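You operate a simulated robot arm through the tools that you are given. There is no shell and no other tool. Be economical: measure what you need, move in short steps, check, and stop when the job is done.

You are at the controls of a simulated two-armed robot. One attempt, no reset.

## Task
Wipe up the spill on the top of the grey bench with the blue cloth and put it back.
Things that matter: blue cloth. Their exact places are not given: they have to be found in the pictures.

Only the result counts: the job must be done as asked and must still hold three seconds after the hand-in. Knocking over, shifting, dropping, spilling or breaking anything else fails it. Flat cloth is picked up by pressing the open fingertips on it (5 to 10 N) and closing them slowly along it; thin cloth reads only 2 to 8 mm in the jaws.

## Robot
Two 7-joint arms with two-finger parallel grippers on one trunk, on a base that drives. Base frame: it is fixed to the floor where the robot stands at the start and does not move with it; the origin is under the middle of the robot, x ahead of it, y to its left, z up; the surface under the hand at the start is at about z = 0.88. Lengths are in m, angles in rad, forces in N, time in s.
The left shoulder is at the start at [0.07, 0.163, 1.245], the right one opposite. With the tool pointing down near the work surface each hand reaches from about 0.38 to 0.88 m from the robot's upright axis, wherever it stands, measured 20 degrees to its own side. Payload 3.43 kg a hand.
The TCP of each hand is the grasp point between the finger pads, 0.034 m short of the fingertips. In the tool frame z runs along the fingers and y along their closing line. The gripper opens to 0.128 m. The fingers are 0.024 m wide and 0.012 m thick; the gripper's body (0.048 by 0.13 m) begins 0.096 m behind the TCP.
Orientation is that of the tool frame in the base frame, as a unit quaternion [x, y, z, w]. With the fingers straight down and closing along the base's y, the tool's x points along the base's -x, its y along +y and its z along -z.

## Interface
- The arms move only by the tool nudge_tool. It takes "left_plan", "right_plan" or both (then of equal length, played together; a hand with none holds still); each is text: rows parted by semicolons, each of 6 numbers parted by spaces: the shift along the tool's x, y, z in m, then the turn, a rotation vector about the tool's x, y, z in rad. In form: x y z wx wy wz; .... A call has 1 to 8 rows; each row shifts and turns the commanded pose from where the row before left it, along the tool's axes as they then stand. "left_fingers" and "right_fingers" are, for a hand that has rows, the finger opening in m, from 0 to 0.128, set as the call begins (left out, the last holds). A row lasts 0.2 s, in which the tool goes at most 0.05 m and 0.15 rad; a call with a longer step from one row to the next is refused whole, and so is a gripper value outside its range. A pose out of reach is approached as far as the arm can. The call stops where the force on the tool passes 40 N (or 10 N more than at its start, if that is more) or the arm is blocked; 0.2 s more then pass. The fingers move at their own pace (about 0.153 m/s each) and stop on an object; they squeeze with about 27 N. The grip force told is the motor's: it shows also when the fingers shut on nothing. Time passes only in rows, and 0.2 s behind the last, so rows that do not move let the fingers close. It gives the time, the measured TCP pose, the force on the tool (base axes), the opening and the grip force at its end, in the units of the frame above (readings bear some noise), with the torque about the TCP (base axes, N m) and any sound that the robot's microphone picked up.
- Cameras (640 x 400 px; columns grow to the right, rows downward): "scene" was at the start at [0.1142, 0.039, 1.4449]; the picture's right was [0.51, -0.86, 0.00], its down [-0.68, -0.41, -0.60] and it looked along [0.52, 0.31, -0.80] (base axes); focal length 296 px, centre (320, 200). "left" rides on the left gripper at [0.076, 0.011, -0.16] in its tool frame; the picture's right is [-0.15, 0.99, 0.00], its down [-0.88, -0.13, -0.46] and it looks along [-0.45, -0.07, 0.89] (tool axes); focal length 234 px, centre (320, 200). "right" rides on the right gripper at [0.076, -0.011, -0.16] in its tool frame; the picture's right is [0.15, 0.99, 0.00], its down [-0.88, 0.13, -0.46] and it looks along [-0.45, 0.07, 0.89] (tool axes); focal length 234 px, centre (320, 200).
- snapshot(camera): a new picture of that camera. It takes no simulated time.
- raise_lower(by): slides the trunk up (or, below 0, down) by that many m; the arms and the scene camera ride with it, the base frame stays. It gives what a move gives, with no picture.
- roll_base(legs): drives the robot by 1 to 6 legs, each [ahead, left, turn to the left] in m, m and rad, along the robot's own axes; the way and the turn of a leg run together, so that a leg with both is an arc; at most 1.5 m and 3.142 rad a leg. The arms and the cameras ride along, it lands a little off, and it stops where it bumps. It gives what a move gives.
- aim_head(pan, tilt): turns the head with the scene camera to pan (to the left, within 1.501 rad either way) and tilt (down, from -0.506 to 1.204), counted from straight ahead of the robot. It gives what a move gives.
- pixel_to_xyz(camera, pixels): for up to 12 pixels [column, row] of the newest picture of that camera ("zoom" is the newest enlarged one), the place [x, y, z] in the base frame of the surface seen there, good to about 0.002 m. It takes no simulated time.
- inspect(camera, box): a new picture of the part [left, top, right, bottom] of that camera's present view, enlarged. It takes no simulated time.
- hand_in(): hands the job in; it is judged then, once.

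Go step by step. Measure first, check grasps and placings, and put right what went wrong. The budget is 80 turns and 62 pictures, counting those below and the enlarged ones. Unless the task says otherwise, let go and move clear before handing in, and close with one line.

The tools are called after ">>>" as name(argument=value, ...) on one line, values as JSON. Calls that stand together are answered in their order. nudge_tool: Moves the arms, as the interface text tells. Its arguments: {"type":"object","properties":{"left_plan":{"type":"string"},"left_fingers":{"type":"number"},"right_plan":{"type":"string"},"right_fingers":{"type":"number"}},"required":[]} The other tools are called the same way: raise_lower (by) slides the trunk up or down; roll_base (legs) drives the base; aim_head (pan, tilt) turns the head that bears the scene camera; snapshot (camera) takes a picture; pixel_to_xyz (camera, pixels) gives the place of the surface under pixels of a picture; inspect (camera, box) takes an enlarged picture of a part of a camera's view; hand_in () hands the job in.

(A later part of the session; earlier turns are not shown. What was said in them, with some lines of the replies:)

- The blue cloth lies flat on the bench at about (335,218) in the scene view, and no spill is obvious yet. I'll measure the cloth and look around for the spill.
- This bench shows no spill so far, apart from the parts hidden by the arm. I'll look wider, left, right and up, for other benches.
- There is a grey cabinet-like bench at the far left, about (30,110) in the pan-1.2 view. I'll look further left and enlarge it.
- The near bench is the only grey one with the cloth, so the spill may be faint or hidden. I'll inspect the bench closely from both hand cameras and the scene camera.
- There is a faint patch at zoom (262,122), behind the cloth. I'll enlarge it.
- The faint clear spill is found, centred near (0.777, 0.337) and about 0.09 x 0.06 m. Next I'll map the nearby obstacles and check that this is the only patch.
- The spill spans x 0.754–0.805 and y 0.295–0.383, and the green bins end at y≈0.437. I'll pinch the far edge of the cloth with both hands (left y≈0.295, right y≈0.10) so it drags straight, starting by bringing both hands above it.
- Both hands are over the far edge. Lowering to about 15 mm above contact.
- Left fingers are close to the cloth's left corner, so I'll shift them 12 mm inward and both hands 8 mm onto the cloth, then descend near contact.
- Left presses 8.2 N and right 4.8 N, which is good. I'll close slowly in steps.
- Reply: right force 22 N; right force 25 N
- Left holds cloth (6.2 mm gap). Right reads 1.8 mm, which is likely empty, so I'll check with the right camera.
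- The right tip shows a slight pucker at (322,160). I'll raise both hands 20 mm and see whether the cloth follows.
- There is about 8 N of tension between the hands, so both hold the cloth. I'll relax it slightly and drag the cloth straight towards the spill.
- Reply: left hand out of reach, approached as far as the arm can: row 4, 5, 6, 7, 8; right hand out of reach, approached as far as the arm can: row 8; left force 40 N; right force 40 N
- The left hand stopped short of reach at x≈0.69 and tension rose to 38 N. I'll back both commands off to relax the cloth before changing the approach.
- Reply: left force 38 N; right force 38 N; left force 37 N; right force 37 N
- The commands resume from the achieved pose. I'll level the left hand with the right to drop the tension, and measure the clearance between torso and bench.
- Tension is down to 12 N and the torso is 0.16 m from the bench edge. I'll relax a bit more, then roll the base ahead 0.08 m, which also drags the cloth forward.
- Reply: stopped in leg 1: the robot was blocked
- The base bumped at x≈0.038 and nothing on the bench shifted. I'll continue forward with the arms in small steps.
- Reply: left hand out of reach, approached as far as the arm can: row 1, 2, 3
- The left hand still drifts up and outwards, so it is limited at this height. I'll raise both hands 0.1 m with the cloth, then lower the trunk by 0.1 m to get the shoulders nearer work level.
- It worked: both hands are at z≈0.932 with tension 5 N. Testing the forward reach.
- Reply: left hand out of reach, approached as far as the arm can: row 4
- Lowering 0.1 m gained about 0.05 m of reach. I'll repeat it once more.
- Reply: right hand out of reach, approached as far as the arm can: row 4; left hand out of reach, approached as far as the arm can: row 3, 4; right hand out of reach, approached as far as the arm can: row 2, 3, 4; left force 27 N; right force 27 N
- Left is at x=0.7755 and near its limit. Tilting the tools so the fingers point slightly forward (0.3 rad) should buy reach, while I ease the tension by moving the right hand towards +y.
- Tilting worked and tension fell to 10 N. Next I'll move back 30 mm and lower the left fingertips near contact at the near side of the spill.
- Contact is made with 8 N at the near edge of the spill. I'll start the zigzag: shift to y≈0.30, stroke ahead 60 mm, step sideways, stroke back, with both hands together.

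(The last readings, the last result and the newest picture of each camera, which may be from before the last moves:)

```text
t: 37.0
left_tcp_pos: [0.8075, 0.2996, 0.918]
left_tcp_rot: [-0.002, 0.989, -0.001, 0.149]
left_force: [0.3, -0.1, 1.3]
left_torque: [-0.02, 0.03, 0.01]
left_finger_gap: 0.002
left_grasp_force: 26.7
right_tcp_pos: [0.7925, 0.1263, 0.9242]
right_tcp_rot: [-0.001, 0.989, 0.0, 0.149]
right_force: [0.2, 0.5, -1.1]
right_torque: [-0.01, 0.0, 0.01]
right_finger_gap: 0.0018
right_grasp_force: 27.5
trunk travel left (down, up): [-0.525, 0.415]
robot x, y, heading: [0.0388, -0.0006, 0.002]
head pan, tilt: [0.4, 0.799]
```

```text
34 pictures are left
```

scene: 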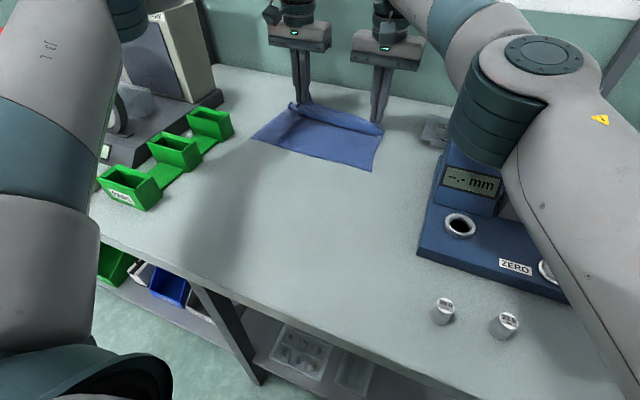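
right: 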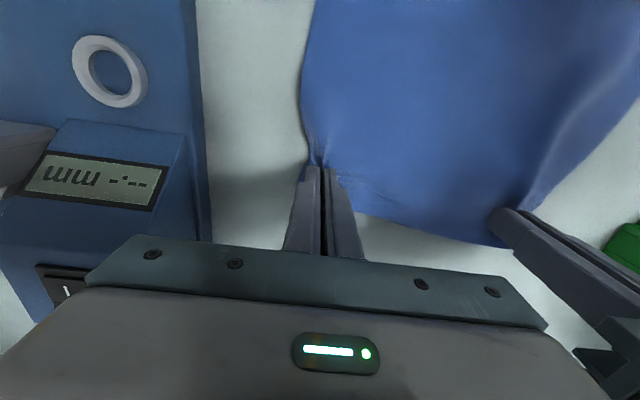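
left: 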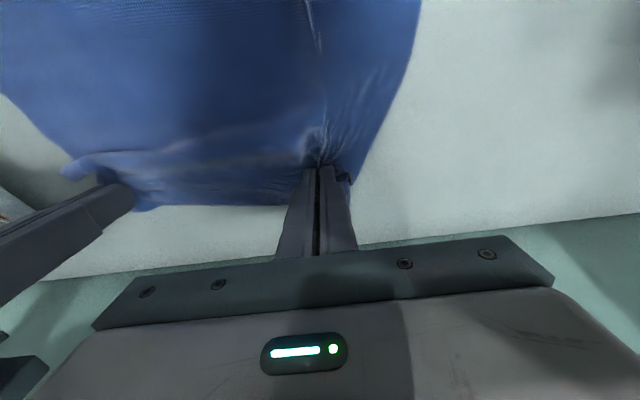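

Reach is fine now, but pressure faded to 1.3 N. I'll press 1.5 mm more and continue the zigzag at y≈0.32 and 0.34.

>>> nudge_tool(left_plan="0.0005 0.02 0.0015 0 0 0; 0.0191 0 -0.0059 0 0 0; 0.0191 0 -0.0059 0 0 0; 0.0191 0 -0.0059 0 0 0", right_plan="0 0.02 0 0 0 0; 0.0191 0 -0.0059 0 0 0; 0.0191 0 -0.0059 0 0 0; 0.0191 0 -0.0059 0 0 0")

>>> nudge_tool(left_plan="0 0.02 0 0 0 0; -0.0191 0 0.0059 0 0 0; -0.0191 0 0.0059 0 0 0; -0.0191 0 0.0059 0 0 0", right_plan="0 0.02 0 0 0 0; -0.0191 0 0.0059 0 0 0; -0.0191 0 0.0059 0 0 0; -0.0191 0 0.0059 0 0 0")

```text
t: 38.0
left_tcp_pos: [0.746, 0.3184, 0.9181]
left_tcp_rot: [-0.001, 0.989, 0.0, 0.151]
left_force: [0.0, 1.6, 8.1]
left_torque: [0.09, 0.0, -0.04]
left_finger_gap: 0.0023
left_grasp_force: 26.8
right_tcp_pos: [0.7292, 0.1464, 0.9258]
right_tcp_rot: [-0.001, 0.989, 0.001, 0.151]
right_force: [0.5, 0.4, 0.2]
right_torque: [0.0, -0.01, -0.02]
right_finger_gap: 0.0012
right_grasp_force: 26.7
trunk travel left (down, up): [-0.525, 0.415]
robot x, y, heading: [0.0348, 0.0006, -0.002]
head pan, tilt: [0.4, 0.799]
```

```text
t: 39.0
left_tcp_pos: [0.8068, 0.341, 0.918]
left_tcp_rot: [-0.001, 0.989, 0.001, 0.151]
left_force: [-1.1, 0.7, 5.4]
left_torque: [0.03, 0.03, 0.03]
left_finger_gap: 0.0021
left_grasp_force: 27.1
right_tcp_pos: [0.7907, 0.1669, 0.9267]
right_tcp_rot: [-0.001, 0.989, 0.001, 0.15]
right_force: [0.4, 0.8, -0.4]
right_torque: [0.02, 0.02, 0.01]
right_finger_gap: 0.0018
right_grasp_force: 26.9
trunk travel left (down, up): [-0.525, 0.415]
robot x, y, heading: [0.0423, 0.0015, 0.003]
head pan, tilt: [0.4, 0.799]
```

Pressure is good at 5–8 N. Continuing at y≈0.36 and 0.38.

>>> nudge_tool(left_plan="0 0.02 0 0 0 0; 0.0191 0 -0.0059 0 0 0; 0.0191 0 -0.0059 0 0 0; 0.0191 0 -0.0059 0 0 0", right_plan="0 0.02 0 0 0 0; 0.0191 0 -0.0059 0 0 0; 0.0191 0 -0.0059 0 0 0; 0.0191 0 -0.0059 0 0 0")

>>> nudge_tool(left_plan="0 0.022 0 0 0 0; -0.0191 0 0.0059 0 0 0; -0.0191 0 0.0059 0 0 0; -0.0191 0 0.0059 0 0 0", right_plan="0 0.022 0 0 0 0; -0.0191 0 0.0059 0 0 0; -0.0191 0 0.0059 0 0 0; -0.0191 0 0.0059 0 0 0")

>>> snapshot(camera="scene")

```text
t: 40.0
left_tcp_pos: [0.7442, 0.3604, 0.9177]
left_tcp_rot: [-0.001, 0.989, 0.0, 0.15]
left_force: [-0.9, 1.5, 7.2]
left_torque: [0.07, 0.03, -0.01]
left_finger_gap: 0.0024
left_grasp_force: 26.9
right_tcp_pos: [0.7299, 0.1866, 0.9261]
right_tcp_rot: [-0.001, 0.989, 0.0, 0.15]
right_force: [0.5, -0.1, 0.2]
right_torque: [0.05, -0.01, 0.03]
right_finger_gap: 0.0016
right_grasp_force: 27.2
trunk travel left (down, up): [-0.525, 0.415]
robot x, y, heading: [0.0378, 0.0046, 0.003]
head pan, tilt: [0.4, 0.799]
```

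```text
t: 41.0
left_tcp_pos: [0.8065, 0.3805, 0.9175]
left_tcp_rot: [-0.001, 0.989, 0.0, 0.149]
left_force: [-1.4, -4.1, 4.4]
left_torque: [-0.1, 0.05, -0.03]
left_finger_gap: 0.0025
left_grasp_force: 27.1
right_tcp_pos: [0.7917, 0.2002, 0.9235]
right_tcp_rot: [-0.002, 0.989, 0.002, 0.149]
right_force: [1.2, 4.6, 0.2]
right_torque: [0.22, 0.0, 0.04]
right_finger_gap: 0.0019
right_grasp_force: 27.1
right hand out of reach, approached as far as the arm can: row 4
trunk travel left (down, up): [-0.525, 0.415]
robot x, y, heading: [0.0382, 0.0023, -0.004]
head pan, tilt: [0.4, 0.799]
```

```text
33 pictures are left
```

scene: 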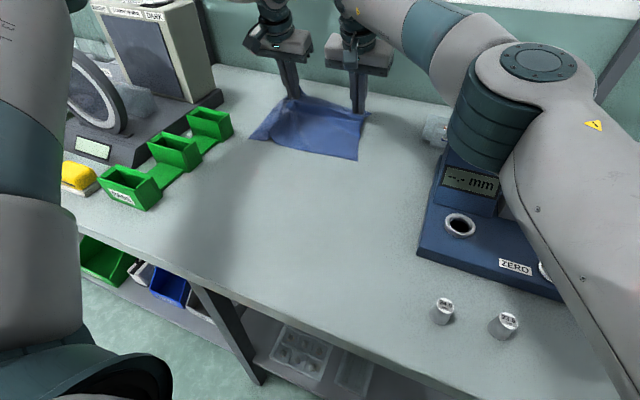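

All lines are done. One lateral cross-stroke through the spill's middle, then I'll lift and pull back to check the bench.

>>> nudge_tool(left_plan="0.0191 0 -0.0059 0 0 0; 0 -0.02 0 0 0 0; 0 -0.02 0 0 0 0; 0 -0.02 0 0 0 0; 0 -0.02 0 0 0 0; 0.0191 0 -0.0059 0 0 0; 0 0.02 0 0 0 0; 0 0.02 0 0 0 0", right_plan="0.0191 0 -0.0059 0 0 0; 0 -0.018 0 0 0 0; 0 -0.018 0 0 0 0; 0 -0.018 0 0 0 0; 0 -0.018 0 0 0 0; 0.0191 0 -0.0059 0 0 0; 0 0.02 0 0 0 0; 0 0.02 0 0 0 0")

```text
t: 42.8
left_tcp_pos: [0.7646, 0.3418, 0.9172]
left_tcp_rot: [-0.001, 0.989, 0.0, 0.149]
left_force: [-0.8, -1.3, 3.8]
left_torque: [-0.09, 0.03, -0.03]
left_finger_gap: 0.0021
left_grasp_force: 27.1
right_tcp_pos: [0.7527, 0.1678, 0.9254]
right_tcp_rot: [-0.001, 0.989, 0.0, 0.15]
right_force: [0.5, -0.2, -0.5]
right_torque: [0.01, -0.01, -0.02]
right_finger_gap: 0.0018
right_grasp_force: 26.6
trunk travel left (down, up): [-0.525, 0.415]
robot x, y, heading: [0.0405, 0.0018, 0.004]
head pan, tilt: [0.4, 0.799]
```

Now I'll return the cloth: lift off a little, shift both hands 0.058 m to the right away from the bins, then raise the trunk 0.2 m to its start height.

>>> nudge_tool(left_plan="-0.003 0 -0.0096 0 0 0; -0.003 0 -0.0096 0 0 0; 0 -0.0145 0 0 0 0; 0 -0.0145 0 0 0 0; 0 -0.0145 0 0 0 0; 0 -0.0145 0 0 0 0", right_plan="-0.002 0 -0.0064 0 0 0; -0.002 0 -0.0064 0 0 0; 0 -0.0145 0 0 0 0; 0 -0.0145 0 0 0 0; 0 -0.0145 0 0 0 0; 0 -0.0145 0 0 0 0")

>>> raise_lower(by=0.2)

>>> snapshot(camera="scene")

```text
t: 44.2
left_tcp_pos: [0.7684, 0.2829, 0.9355]
left_tcp_rot: [-0.002, 0.989, 0.0, 0.149]
left_force: [0.6, 0.7, 0.4]
left_torque: [0.02, 0.02, 0.02]
left_finger_gap: 0.0022
left_grasp_force: 27.0
right_tcp_pos: [0.7497, 0.1088, 0.9367]
right_tcp_rot: [0.0, 0.989, 0.001, 0.149]
right_force: [0.1, 0.0, 0.3]
right_torque: [0.02, 0.01, -0.01]
right_finger_gap: 0.0016
right_grasp_force: 26.8
trunk travel left (down, up): [-0.525, 0.415]
robot x, y, heading: [0.0396, -0.0007, 0.002]
head pan, tilt: [0.4, 0.799]
```

```text
t: 46.4
left_tcp_pos: [0.7677, 0.2833, 1.1355]
left_tcp_rot: [-0.001, 0.989, 0.0, 0.149]
left_force: [0.0, 0.1, -0.3]
left_torque: [-0.04, -0.02, 0.01]
left_finger_gap: 0.0023
left_grasp_force: 27.1
right_tcp_pos: [0.7492, 0.1104, 1.1372]
right_tcp_rot: [-0.001, 0.989, -0.001, 0.15]
right_force: [-0.4, -0.4, 0.4]
right_torque: [0.01, -0.02, -0.01]
right_finger_gap: 0.0018
right_grasp_force: 26.8
trunk travel left (down, up): [-0.725, 0.215]
robot x, y, heading: [0.0416, -0.0006, 0.001]
head pan, tilt: [0.4, 0.799]
```

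```text
32 pictures are left
```

scene: 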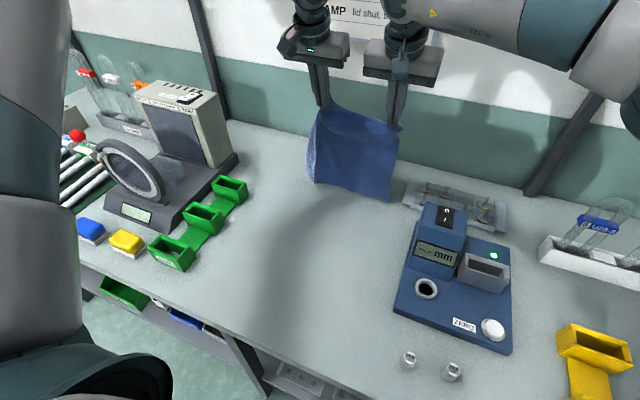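

The cloth hangs straight with both hands holding it. I'll raise a bit and untilt, then roll back 0.1 m.

>>> nudge_tool(left_plan="0.01 0 -0.02 0 0 0; 0.01 0 -0.02 0 0 0; 0.02 0 0 0 0.1 0; 0.02 0 0 0 0.1 0; 0.02 0 0 0 0.1 0; 0.03 0 0 0 0 0; 0.03 0 0 0 0 0", right_plan="0.01 0 -0.02 0 0 0; 0.01 0 -0.02 0 0 0; 0.02 0 0 0 0.1 0; 0.02 0 0 0 0.1 0; 0.02 0 0 0 0.1 0; 0.03 0 0 0 0 0; 0.03 0 0 0 0 0")

>>> roll_base(legs=[[-0.1, 0, 0]])

>>> snapshot(camera="scene")

>>> inspect(camera="scene", box=[240, 130, 350, 200])

```text
t: 48.0
left_tcp_pos: [0.6159, 0.2834, 1.1563]
left_tcp_rot: [-0.002, 1.0, 0.0, 0.001]
left_force: [-0.6, -0.7, 0.1]
left_torque: [-0.01, -0.03, -0.04]
left_finger_gap: 0.0024
left_grasp_force: 26.8
right_tcp_pos: [0.5986, 0.1102, 1.1595]
right_tcp_rot: [-0.002, 1.0, 0.001, 0.001]
right_force: [-0.2, 0.8, 0.5]
right_torque: [0.04, -0.06, 0.0]
right_finger_gap: 0.0017
right_grasp_force: 27.2
trunk travel left (down, up): [-0.725, 0.215]
robot x, y, heading: [0.0393, 0.0039, -0.0]
head pan, tilt: [0.4, 0.799]
```

```text
t: 49.1
left_tcp_pos: [0.5214, 0.284, 1.1535]
left_tcp_rot: [-0.001, 1.0, -0.001, 0.0]
left_force: [0.2, 0.0, -0.2]
left_torque: [-0.01, 0.0, 0.0]
left_finger_gap: 0.0022
left_grasp_force: 27.2
right_tcp_pos: [0.5025, 0.1094, 1.1577]
right_tcp_rot: [0.0, 1.0, 0.0, 0.0]
right_force: [1.2, 0.1, -0.2]
right_torque: [0.02, -0.03, 0.0]
right_finger_gap: 0.0016
right_grasp_force: 26.8
trunk travel left (down, up): [-0.725, 0.215]
robot x, y, heading: [-0.0551, 0.0031, 0.0]
head pan, tilt: [0.4, 0.799]
```

```text
31 pictures are left
```

scene: 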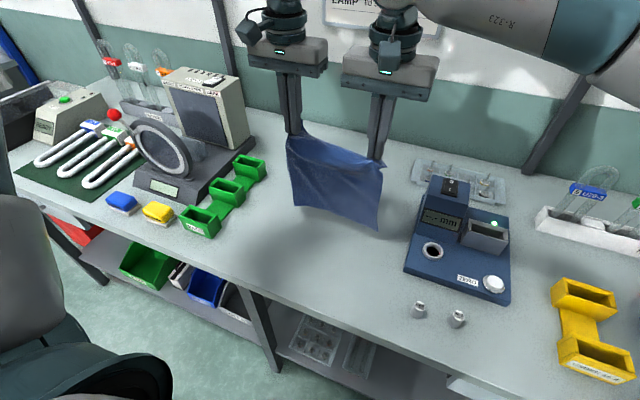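

```text
5.71 times, centred on (295, 165) of scene
```

zoom: 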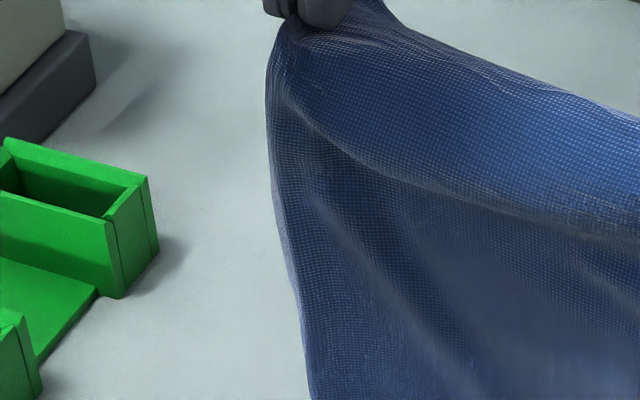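

The spill area is hidden behind the hanging cloth. I'll move the hands back to x≈0.38 for laying, which also uncovers the spill spot.

>>> nudge_tool(left_plan="0.028 0 0 0 0 0; 0.028 0 0 0 0 0; 0.028 0 0 0 0 0; 0.028 0 0 0 0 0; 0.028 0 0 0 0 0; 0 0 0 0 0 0; 0 0 0 0 0 0", right_plan="0.027 0 0 0 0 0; 0.027 0 0 0 0 0; 0.027 0 0 0 0 0; 0.027 0 0 0 0 0; 0.027 0 0 0 0 0; 0 0 0 0 0 0; 0 0 0 0 0 0")

>>> snapshot(camera="scene")

```text
t: 50.8
left_tcp_pos: [0.379, 0.2834, 1.155]
left_tcp_rot: [0.0, 1.0, 0.0, 0.0]
left_force: [-0.6, -0.4, 0.0]
left_torque: [-0.04, -0.01, -0.02]
left_finger_gap: 0.0021
left_grasp_force: 26.9
right_tcp_pos: [0.3654, 0.1085, 1.1578]
right_tcp_rot: [-0.001, 1.0, 0.0, -0.001]
right_force: [-1.1, 0.7, 0.8]
right_torque: [0.03, -0.03, -0.02]
right_finger_gap: 0.0015
right_grasp_force: 26.7
trunk travel left (down, up): [-0.725, 0.215]
robot x, y, heading: [-0.0568, -0.0021, 0.001]
head pan, tilt: [0.4, 0.799]
```

```text
29 pictures are left
```

scene: 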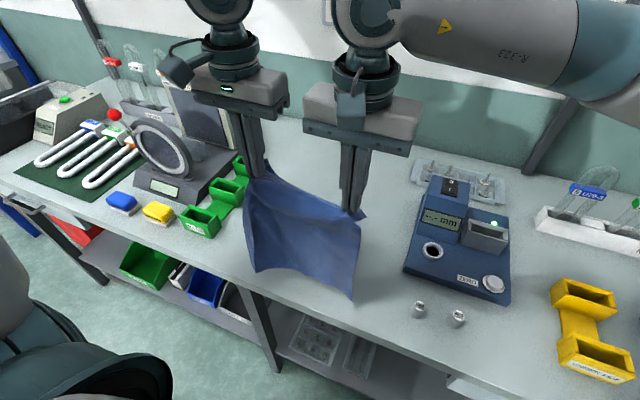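

>>> inspect(camera="scene", box=[256, 120, 352, 180])

>>> pixel_to_xyz(camera="zoom", pixels=[[130, 200], [250, 200], [250, 300], [400, 200], [130, 300]])

>>> pixel_to_xyz(camera="scene", pixels=[[256, 270], [300, 270], [352, 298], [247, 185], [350, 218]])

```text
6.67 times, centred on (304, 150) of scene
```

zoom: 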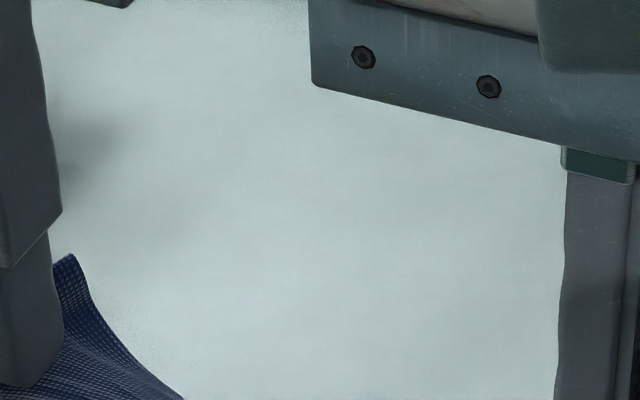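

```text
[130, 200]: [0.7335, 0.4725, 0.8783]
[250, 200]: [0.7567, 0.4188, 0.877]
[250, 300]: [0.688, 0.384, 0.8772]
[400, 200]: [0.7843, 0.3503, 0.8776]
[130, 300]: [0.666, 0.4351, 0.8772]
```

```text
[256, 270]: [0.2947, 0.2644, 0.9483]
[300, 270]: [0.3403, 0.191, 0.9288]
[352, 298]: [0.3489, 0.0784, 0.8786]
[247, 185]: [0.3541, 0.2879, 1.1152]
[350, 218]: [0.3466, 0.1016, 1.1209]
```

The spill spot at zoom (400,200) is clean. The cloth's near edge is at about x 0.30–0.35, so I'll lay it back along an arc, moving forward while lowering (first half).

>>> nudge_tool(left_plan="-0.021 0 0.010 0 0 0; -0.021 0 0.010 0 0 0; -0.0188 0 0.0088 0 0 0; -0.0188 0 0.0088 0 0 0; -0.0168 0 0.0117 0 0 0; -0.0168 0 0.0117 0 0 0; -0.0145 0 0.0145 0 0 0; -0.0145 0 0.0145 0 0 0", right_plan="-0.021 0 0.010 0 0 0; -0.021 0 0.010 0 0 0; -0.0188 0 0.0088 0 0 0; -0.0188 0 0.0088 0 0 0; -0.0168 0 0.0117 0 0 0; -0.0168 0 0.0117 0 0 0; -0.0145 0 0.0145 0 0 0; -0.0145 0 0.0145 0 0 0")

>>> snapshot(camera="scene")

```text
t: 52.5
left_tcp_pos: [0.5229, 0.2824, 1.0636]
left_tcp_rot: [-0.002, 1.0, 0.0, 0.001]
left_force: [0.1, 0.2, -0.5]
left_torque: [0.02, 0.05, -0.04]
left_finger_gap: 0.0022
left_grasp_force: 26.5
right_tcp_pos: [0.5123, 0.1091, 1.0682]
right_tcp_rot: [0.0, 1.0, 0.0, -0.001]
right_force: [-0.3, -0.4, -0.4]
right_torque: [0.03, 0.0, 0.02]
right_finger_gap: 0.0017
right_grasp_force: 26.8
trunk travel left (down, up): [-0.725, 0.215]
robot x, y, heading: [-0.0622, -0.0001, -0.001]
head pan, tilt: [0.4, 0.799]
```

```text
27 pictures are left
```

scene: 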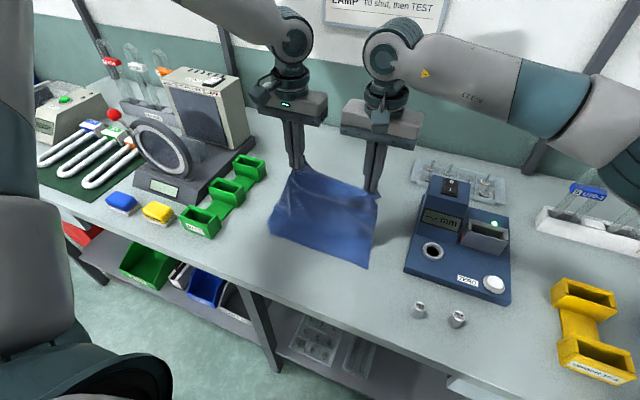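

>>> pixel_to_xyz(camera="scene", pixels=[[270, 228], [320, 248], [367, 265], [278, 205], [330, 215], [375, 205]])

```text
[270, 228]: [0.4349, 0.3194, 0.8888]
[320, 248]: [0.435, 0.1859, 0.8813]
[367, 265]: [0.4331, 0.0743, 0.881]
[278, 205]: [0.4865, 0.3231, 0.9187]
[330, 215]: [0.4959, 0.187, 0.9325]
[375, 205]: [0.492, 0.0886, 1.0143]
```

The near hem swung forward to x≈0.434 instead of 0.35. I'll finish lowering with the far edge near x≈0.60, then re-grip the near edge and pull it back flat.

>>> nudge_tool(left_plan="-0.015 0 0.02 0 0 0; -0.015 0 0.02 0 0 0; -0.015 0 0.022 0 0 0; -0.015 0 0.025 0 0 0; -0.012 0 0.025 0 0 0; -0.003 0 0.025 0 0 0; 0 0 0.008 0 0 0; 0 0 0 0 0 0", right_plan="-0.015 0 0.02 0 0 0; -0.015 0 0.02 0 0 0; -0.015 0 0.022 0 0 0; -0.015 0 0.025 0 0 0; -0.012 0 0.025 0 0 0; -0.003 0 0.025 0 0 0; 0 0 0.011 0 0 0; 0 0 0 0 0 0")

>>> snapshot(camera="scene")

```text
t: 54.4
left_tcp_pos: [0.5799, 0.2955, 0.9341]
left_tcp_rot: [-0.002, 1.0, -0.001, 0.002]
left_force: [0.4, -11.0, -1.7]
left_torque: [-0.38, -0.04, 0.07]
left_finger_gap: 0.0022
left_grasp_force: 27.0
left hand out of reach, approached as far as the arm can: row 5, 6, 7
right_tcp_pos: [0.5847, 0.1119, 0.9186]
right_tcp_rot: [-0.001, 1.0, 0.001, 0.001]
right_force: [-0.7, 10.5, 1.1]
right_torque: [0.41, 0.0, -0.04]
right_finger_gap: 0.0015
right_grasp_force: 26.6
trunk travel left (down, up): [-0.725, 0.215]
robot x, y, heading: [-0.0622, -0.0005, 0.002]
head pan, tilt: [0.4, 0.799]
```

```text
26 pictures are left
```

scene: 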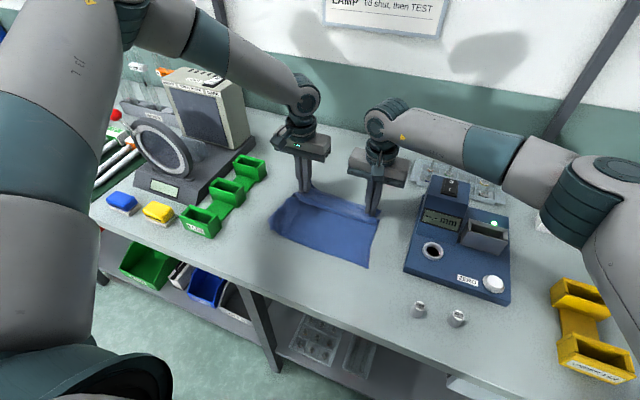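

The hem stayed put and the cloth is nearly down. I'll lower the left hand, let go of both, and rise clear.

>>> nudge_tool(left_plan="0.01 -0.008 0.006 0 0 0; 0 0 0.006 0 0 0; 0 0 0.003 0 0 0")

>>> nudge_tool(left_plan="0 0 0 0 0 0; 0 0 0 0 0 0", right_plan="0 0 0 0 0 0; 0 0 0 0 0 0", left_fingers=0.04, right_fingers=0.04)

>>> nudge_tool(left_plan="0 0 -0.02 0 0 0; 0 0 -0.03 0 0 0; 0 0 -0.03 0 0 0; 0.03 0 -0.02 0 0 0; 0.04 0 0 0 0 0; 0.04 0 0 0 0 0", right_plan="0 0 -0.02 0 0 0; 0 0 -0.03 0 0 0; 0 0 -0.03 0 0 0; 0.03 0 -0.02 0 0 0; 0.04 0 0 0 0 0; 0.04 0 0 0 0 0")

>>> snapshot(camera="scene")

```text
t: 55.1
left_tcp_pos: [0.5661, 0.2912, 0.9245]
left_tcp_rot: [0.0, 1.0, -0.001, 0.001]
left_force: [1.7, -6.8, 0.0]
left_torque: [-0.24, -0.04, 0.05]
left_finger_gap: 0.0023
left_grasp_force: 27.3
left hand out of reach, approached as far as the arm can: row 2
right_tcp_pos: [0.5852, 0.1108, 0.9185]
right_tcp_rot: [0.0, 1.0, 0.0, 0.0]
right_force: [-0.6, 6.0, 0.0]
right_torque: [0.22, 0.02, 0.0]
right_finger_gap: 0.0017
right_grasp_force: 27.3
trunk travel left (down, up): [-0.725, 0.215]
robot x, y, heading: [-0.0583, 0.0012, 0.002]
head pan, tilt: [0.4, 0.799]
```

```text
t: 55.8
left_tcp_pos: [0.5659, 0.2917, 0.9231]
left_tcp_rot: [0.0, 1.0, 0.001, 0.001]
left_force: [-0.4, 0.0, -0.2]
left_torque: [0.0, 0.0, -0.01]
left_finger_gap: 0.0398
left_grasp_force: 0.1
right_tcp_pos: [0.5847, 0.1097, 0.9177]
right_tcp_rot: [0.0, 1.0, 0.0, 0.0]
right_force: [0.3, 0.0, -0.5]
right_torque: [0.01, 0.03, -0.01]
right_finger_gap: 0.0401
right_grasp_force: 0.0
trunk travel left (down, up): [-0.725, 0.215]
robot x, y, heading: [-0.0618, 0.0005, 0.006]
head pan, tilt: [0.4, 0.799]
```

```text
t: 57.1
left_tcp_pos: [0.4549, 0.2893, 1.0225]
left_tcp_rot: [-0.001, 1.0, 0.0, 0.001]
left_force: [-0.6, 0.1, 1.0]
left_torque: [0.0, -0.04, 0.04]
left_finger_gap: 0.0401
left_grasp_force: 0.0
right_tcp_pos: [0.4732, 0.1093, 1.0203]
right_tcp_rot: [0.0, 1.0, 0.0, 0.001]
right_force: [-0.6, 0.0, -0.1]
right_torque: [-0.02, -0.06, 0.0]
right_finger_gap: 0.0397
right_grasp_force: 0.0
trunk travel left (down, up): [-0.725, 0.215]
robot x, y, heading: [-0.057, -0.0026, 0.001]
head pan, tilt: [0.4, 0.799]
```

```text
25 pictures are left
```

scene: 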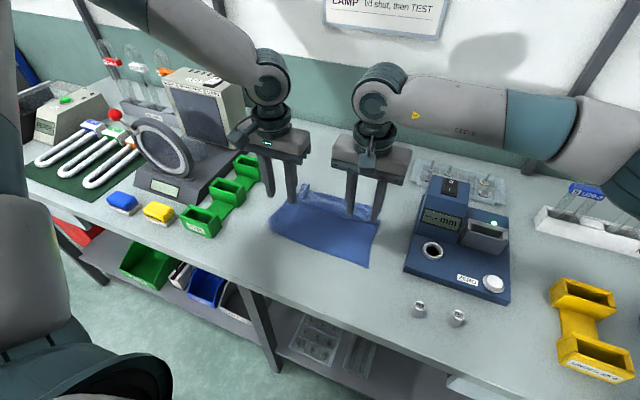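

Both hands are free. I'll measure the near hem to set the re-grip positions.

>>> pixel_to_xyz(camera="scene", pixels=[[272, 229], [280, 233], [320, 249], [366, 266], [375, 225], [300, 190], [282, 208], [340, 225]])

>>> snapshot(camera="left")

```text
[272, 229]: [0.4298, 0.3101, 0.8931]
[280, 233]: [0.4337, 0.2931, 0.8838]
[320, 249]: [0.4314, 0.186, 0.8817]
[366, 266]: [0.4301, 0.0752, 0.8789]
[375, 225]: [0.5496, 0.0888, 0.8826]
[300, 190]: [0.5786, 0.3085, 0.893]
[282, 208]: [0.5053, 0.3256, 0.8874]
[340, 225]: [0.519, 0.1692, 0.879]
```

```text
24 pictures are left
```

left: 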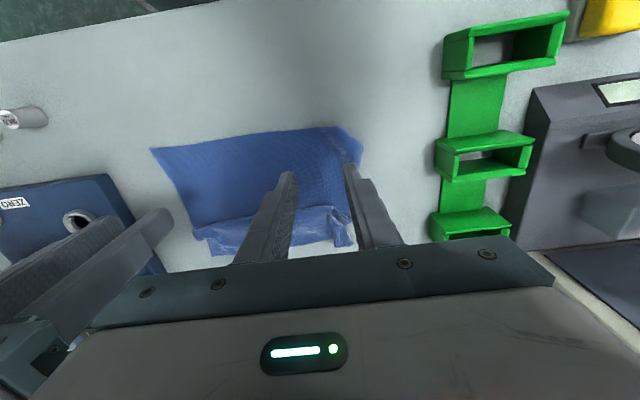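

The near hem lies at x≈0.431, y 0.075–0.31. I'll position at x≈0.45 (left y 0.265, right y 0.11) and descend.

>>> nudge_tool(left_plan="0.003 -0.024 0.03 0 0 0; 0 0 0.033 0 0 0; 0 0 0.033 0 0 0; 0 0 0.006 0 0 0; 0 0 0.002 0 0 0", right_plan="0.021 0 0.03 0 0 0; 0 0 0.033 0 0 0; 0 0 0.033 0 0 0; 0 0 0.006 0 0 0; 0 0 0.001 0 0 0")

>>> snapshot(camera="scene")

```text
t: 58.4
left_tcp_pos: [0.4565, 0.2648, 0.9162]
left_tcp_rot: [0.0, 1.0, 0.0, 0.0]
left_force: [-1.0, -0.4, -0.6]
left_torque: [0.02, 0.0, 0.02]
left_finger_gap: 0.0399
left_grasp_force: 0.0
right_tcp_pos: [0.4537, 0.1098, 0.9172]
right_tcp_rot: [0.0, 1.0, 0.0, 0.001]
right_force: [-1.0, 0.2, -0.3]
right_torque: [-0.03, -0.02, 0.01]
right_finger_gap: 0.0398
right_grasp_force: 0.0
trunk travel left (down, up): [-0.725, 0.215]
robot x, y, heading: [-0.0608, 0.0017, -0.004]
head pan, tilt: [0.4, 0.799]
```

```text
23 pictures are left
```

scene: 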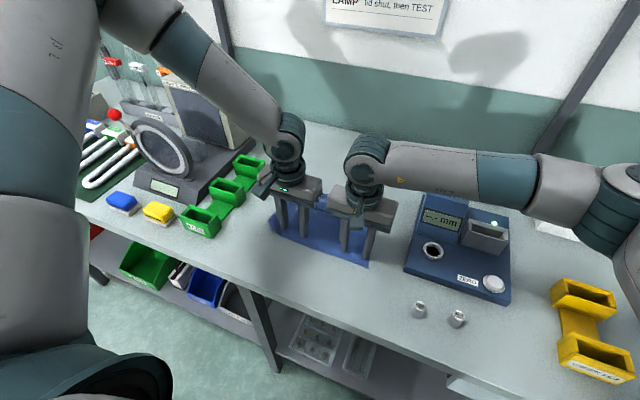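

Just above contact and well placed on the hem. Pressing lightly now.

>>> nudge_tool(left_plan="0 0 0.002 0 0 0; 0 0 0.0015 0 0 0", right_plan="0 0 0.002 0 0 0; 0 0 0.0015 0 0 0")

```text
t: 59.0
left_tcp_pos: [0.4564, 0.2651, 0.9146]
left_tcp_rot: [-0.001, 1.0, 0.0, 0.002]
left_force: [-0.3, -0.7, 5.9]
left_torque: [-0.01, 0.02, 0.01]
left_finger_gap: 0.04
left_grasp_force: 0.1
right_tcp_pos: [0.454, 0.1093, 0.9145]
right_tcp_rot: [0.0, 1.0, 0.002, 0.001]
right_force: [4.0, 1.1, 17.3]
right_torque: [-0.37, -0.06, 0.07]
right_finger_gap: 0.0397
right_grasp_force: 0.1
trunk travel left (down, up): [-0.725, 0.215]
robot x, y, heading: [-0.0602, 0.003, -0.001]
head pan, tilt: [0.4, 0.799]
```

Left presses 5.9 N and right 17 N. I'll ease the right 1 mm and close slowly.

>>> nudge_tool(left_plan="0 0 0.0003 0 0 0", right_plan="0 0 -0.001 0 0 0", left_fingers=0.03, right_fingers=0.03)

>>> nudge_tool(left_plan="0 0 0 0 0 0", right_plan="0 0 0 0 0 0", left_fingers=0.02, right_fingers=0.02)

>>> nudge_tool(left_plan="0 0 0 0 0 0", right_plan="0 0 0 0 0 0", left_fingers=0.01, right_fingers=0.01)

>>> nudge_tool(left_plan="0 0 0 0 0 0; 0 0 0 0 0 0", right_plan="0 0 0 0 0 0; 0 0 0 0 0 0", left_fingers=0, right_fingers=0)

```text
t: 59.4
left_tcp_pos: [0.4549, 0.2646, 0.9142]
left_tcp_rot: [-0.001, 1.0, -0.001, 0.002]
left_force: [-1.5, -1.9, 14.7]
left_torque: [-0.04, 0.12, 0.03]
left_finger_gap: 0.0293
left_grasp_force: 0.0
right_tcp_pos: [0.4524, 0.1081, 0.9151]
right_tcp_rot: [0.0, 1.0, 0.001, 0.001]
right_force: [3.5, 1.0, 15.4]
right_torque: [-0.24, -0.11, 0.02]
right_finger_gap: 0.0297
right_grasp_force: 0.1
trunk travel left (down, up): [-0.725, 0.215]
robot x, y, heading: [-0.0629, 0.0003, 0.003]
head pan, tilt: [0.4, 0.799]
```

```text
t: 59.8
left_tcp_pos: [0.4546, 0.2648, 0.9149]
left_tcp_rot: [-0.001, 1.0, 0.0, 0.003]
left_force: [1.3, -2.0, 18.0]
left_torque: [-0.12, 0.07, 0.01]
left_finger_gap: 0.0191
left_grasp_force: 0.1
right_tcp_pos: [0.4528, 0.1076, 0.9149]
right_tcp_rot: [-0.001, 1.0, 0.001, 0.001]
right_force: [2.2, 1.9, 16.2]
right_torque: [-0.21, -0.04, 0.05]
right_finger_gap: 0.0198
right_grasp_force: 0.0
trunk travel left (down, up): [-0.725, 0.215]
robot x, y, heading: [-0.0604, 0.0003, 0.004]
head pan, tilt: [0.4, 0.799]
```

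```text
t: 60.1
left_tcp_pos: [0.4544, 0.2652, 0.9159]
left_tcp_rot: [-0.001, 1.0, 0.001, 0.003]
left_force: [1.9, -4.1, 19.6]
left_torque: [-0.17, 0.07, 0.0]
left_finger_gap: 0.0099
left_grasp_force: 0.1
right_tcp_pos: [0.4518, 0.1095, 0.9152]
right_tcp_rot: [-0.001, 1.0, 0.002, 0.002]
right_force: [0.6, 3.8, 15.3]
right_torque: [-0.01, 0.04, -0.02]
right_finger_gap: 0.0094
right_grasp_force: 0.0
trunk travel left (down, up): [-0.725, 0.215]
robot x, y, heading: [-0.0606, -0.0033, 0.001]
head pan, tilt: [0.4, 0.799]
```

```text
t: 60.8
left_tcp_pos: [0.4536, 0.2641, 0.9154]
left_tcp_rot: [-0.001, 1.0, 0.0, 0.003]
left_force: [1.6, -10.9, 21.7]
left_torque: [-0.44, 0.09, 0.0]
left_finger_gap: 0.0025
left_grasp_force: 26.7
right_tcp_pos: [0.4496, 0.1087, 0.9153]
right_tcp_rot: [-0.001, 1.0, 0.002, 0.002]
right_force: [0.0, 11.7, 13.0]
right_torque: [0.32, 0.08, 0.07]
right_finger_gap: 0.0021
right_grasp_force: 26.8
trunk travel left (down, up): [-0.725, 0.215]
robot x, y, heading: [-0.0583, -0.0009, 0.003]
head pan, tilt: [0.4, 0.799]
```

Both hands hold the hem (2.5 and 2.1 mm, with tension between them). Lifting slightly and pulling the hem back to x≈0.35.

>>> nudge_tool(left_plan="0 0.002 -0.01 0 0 0; 0.013 0.001 0 0 0 0; 0.013 0.001 0 0 0 0; 0.013 0.001 0 0 0 0; 0.013 0.001 0 0 0 0; 0.013 0.001 0 0 0 0; 0.013 0.001 0 0 0 0; 0 0 0 0 0 0", right_plan="0 0.002 -0.01 0 0 0; 0.015 0.001 0 0 0 0; 0.015 0.001 0 0 0 0; 0.015 0.001 0 0 0 0; 0.015 0.001 0 0 0 0; 0.015 0.001 0 0 0 0; 0.015 0.001 0 0 0 0; 0 0 0 0 0 0")

>>> snapshot(camera="scene")

>>> snapshot(camera="left")

```text
t: 62.5
left_tcp_pos: [0.3791, 0.2742, 0.9228]
left_tcp_rot: [-0.001, 1.0, 0.0, 0.0]
left_force: [-0.8, -11.8, -1.2]
left_torque: [-0.45, 0.04, 0.0]
left_finger_gap: 0.0022
left_grasp_force: 27.3
right_tcp_pos: [0.3636, 0.1171, 0.924]
right_tcp_rot: [0.0, 1.0, 0.0, 0.0]
right_force: [0.5, 12.1, -0.3]
right_torque: [0.44, -0.06, 0.08]
right_finger_gap: 0.0021
right_grasp_force: 26.7
trunk travel left (down, up): [-0.725, 0.215]
robot x, y, heading: [-0.0632, -0.001, 0.001]
head pan, tilt: [0.4, 0.799]
```

```text
22 pictures are left
```

scene: 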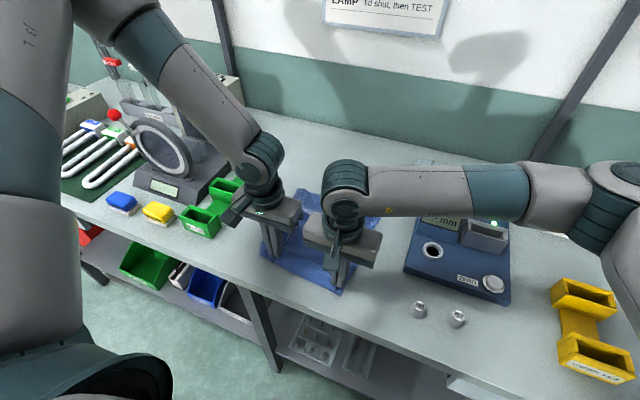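

```text
21 pictures are left
```

left: 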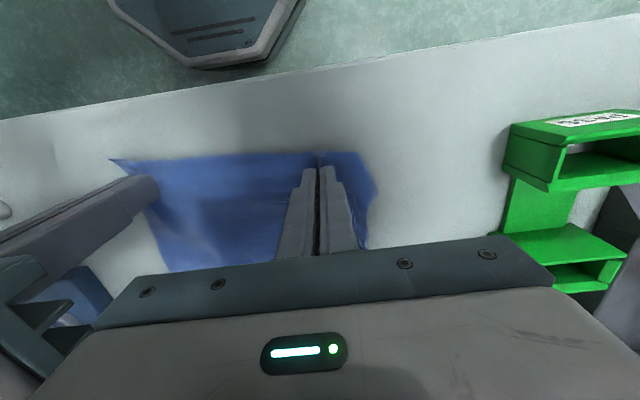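

The hem is back near x≈0.35. Lowering, letting go, and raising the hands clear to look.

>>> nudge_tool(left_plan="0 -0.003 0.006 0 0 0; 0 0 0 0 0 0", right_plan="0 0.003 0.006 0 0 0; 0 0 0 0 0 0")

>>> nudge_tool(left_plan="0 0 0 0 0 0; 0 0 0 0 0 0", right_plan="0 0 0 0 0 0; 0 0 0 0 0 0", left_fingers=0.03, right_fingers=0.03)

>>> nudge_tool(left_plan="0 0 -0.02 0 0 0; 0 0 -0.04 0 0 0; 0 0 -0.045 0 0 0; 0 0.02 -0.04 0 0 0; 0 0.04 -0.02 0 0 0; 0 0.04 -0.01 0 0 0; 0 0.04 -0.02 0 0 0; 0 0.04 -0.02 0 0 0", right_plan="0 0 -0.02 0 0 0; 0 0 -0.04 0 0 0; 0 0 -0.045 0 0 0; 0 -0.02 -0.04 0 0 0; 0 -0.04 -0.02 0 0 0; 0 -0.04 -0.02 0 0 0; 0 -0.04 -0.02 0 0 0; 0 -0.04 -0.02 0 0 0")

>>> snapshot(camera="scene")

```text
t: 63.1
left_tcp_pos: [0.3788, 0.2708, 0.9177]
left_tcp_rot: [-0.002, 1.0, 0.001, 0.0]
left_force: [0.4, -2.8, 0.3]
left_torque: [-0.09, -0.01, 0.03]
left_finger_gap: 0.0023
left_grasp_force: 27.2
right_tcp_pos: [0.3626, 0.1187, 0.9172]
right_tcp_rot: [0.001, 1.0, 0.0, 0.0]
right_force: [0.2, 2.6, 0.3]
right_torque: [0.14, 0.0, 0.02]
right_finger_gap: 0.0021
right_grasp_force: 27.0
trunk travel left (down, up): [-0.725, 0.215]
robot x, y, heading: [-0.0602, 0.0024, 0.002]
head pan, tilt: [0.4, 0.799]
```

```text
t: 63.8
left_tcp_pos: [0.3797, 0.27, 0.9164]
left_tcp_rot: [-0.002, 1.0, 0.001, 0.0]
left_force: [-0.2, -0.3, 0.0]
left_torque: [-0.03, -0.01, 0.02]
left_finger_gap: 0.03
left_grasp_force: 0.0
right_tcp_pos: [0.3625, 0.1197, 0.9186]
right_tcp_rot: [0.0, 1.0, 0.0, 0.0]
right_force: [-0.2, 0.2, 0.4]
right_torque: [0.0, 0.04, 0.0]
right_finger_gap: 0.0301
right_grasp_force: 0.1
trunk travel left (down, up): [-0.725, 0.215]
robot x, y, heading: [-0.0582, 0.0003, 0.007]
head pan, tilt: [0.4, 0.799]
```

```text
t: 65.5
left_tcp_pos: [0.3754, 0.4503, 1.1328]
left_tcp_rot: [-0.002, 1.0, 0.0, 0.001]
left_force: [-0.6, -0.3, -0.5]
left_torque: [0.02, -0.06, -0.01]
left_finger_gap: 0.0301
left_grasp_force: 0.1
right_tcp_pos: [0.3608, -0.0606, 1.145]
right_tcp_rot: [-0.001, 1.0, 0.0, 0.001]
right_force: [-0.5, -0.2, -0.1]
right_torque: [0.01, -0.03, -0.02]
right_finger_gap: 0.0297
right_grasp_force: 0.1
trunk travel left (down, up): [-0.725, 0.215]
robot x, y, heading: [-0.0611, -0.0013, -0.0]
head pan, tilt: [0.4, 0.799]
```

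```text
20 pictures are left
```

scene: 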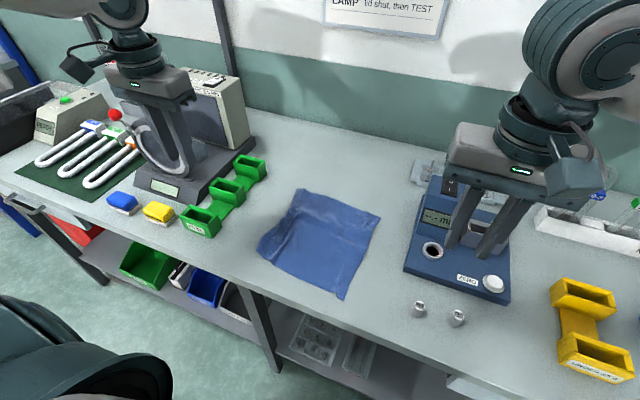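

The cloth is spread out again near its original spot. I'll measure its corners and recheck the spill spot and its surroundings.

>>> pixel_to_xyz(camera="scene", pixels=[[300, 189], [380, 216], [342, 298], [260, 250], [275, 228], [320, 240], [302, 162], [285, 210]])

>>> inspect(camera="scene", box=[250, 120, 400, 215])

>>> inspect(camera="scene", box=[230, 180, 400, 310])

```text
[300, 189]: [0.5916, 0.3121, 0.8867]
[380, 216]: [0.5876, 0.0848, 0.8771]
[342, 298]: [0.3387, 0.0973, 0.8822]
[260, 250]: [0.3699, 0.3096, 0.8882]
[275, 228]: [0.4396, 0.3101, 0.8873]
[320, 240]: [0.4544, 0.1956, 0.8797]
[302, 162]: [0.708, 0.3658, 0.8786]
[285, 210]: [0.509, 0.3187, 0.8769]
```

```text
4.21 times, centred on (325, 168) of scene
```

zoom: 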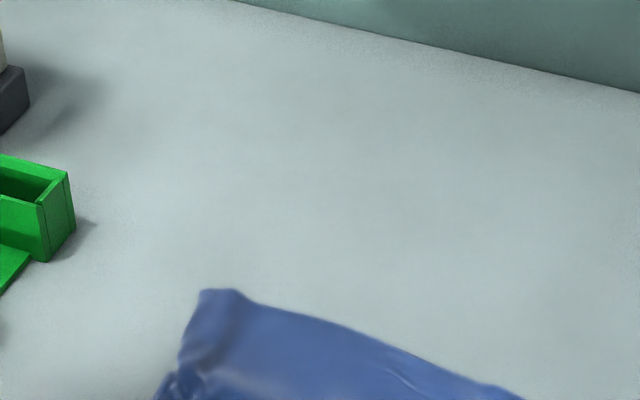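

```text
3.08 times, centred on (315, 245) of scene
```

zoom: 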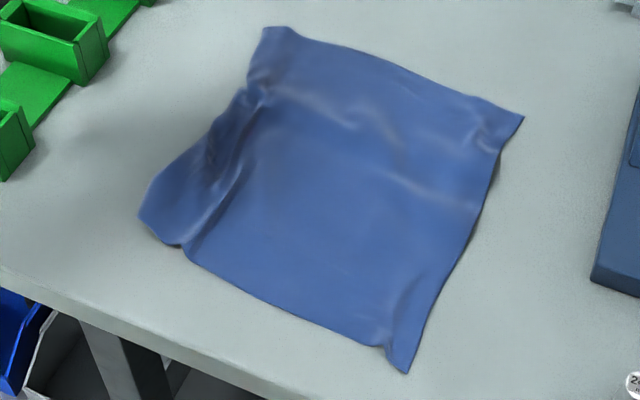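

I wiped up the spill on the bench with the blue cloth: its spot near (0.78, 0.34) now looks clean. The cloth is back within about 1 cm of where it was, lying flat apart from a few wrinkles. Both hands are clear and nothing else looks moved, so I'm handing in.

>>> hand_in()

```text
The job is handed in.
```

The spill is wiped up and the blue cloth is back in its place, slightly wrinkled. The base bumped lightly once while moving in, but nothing on the bench looked moved.
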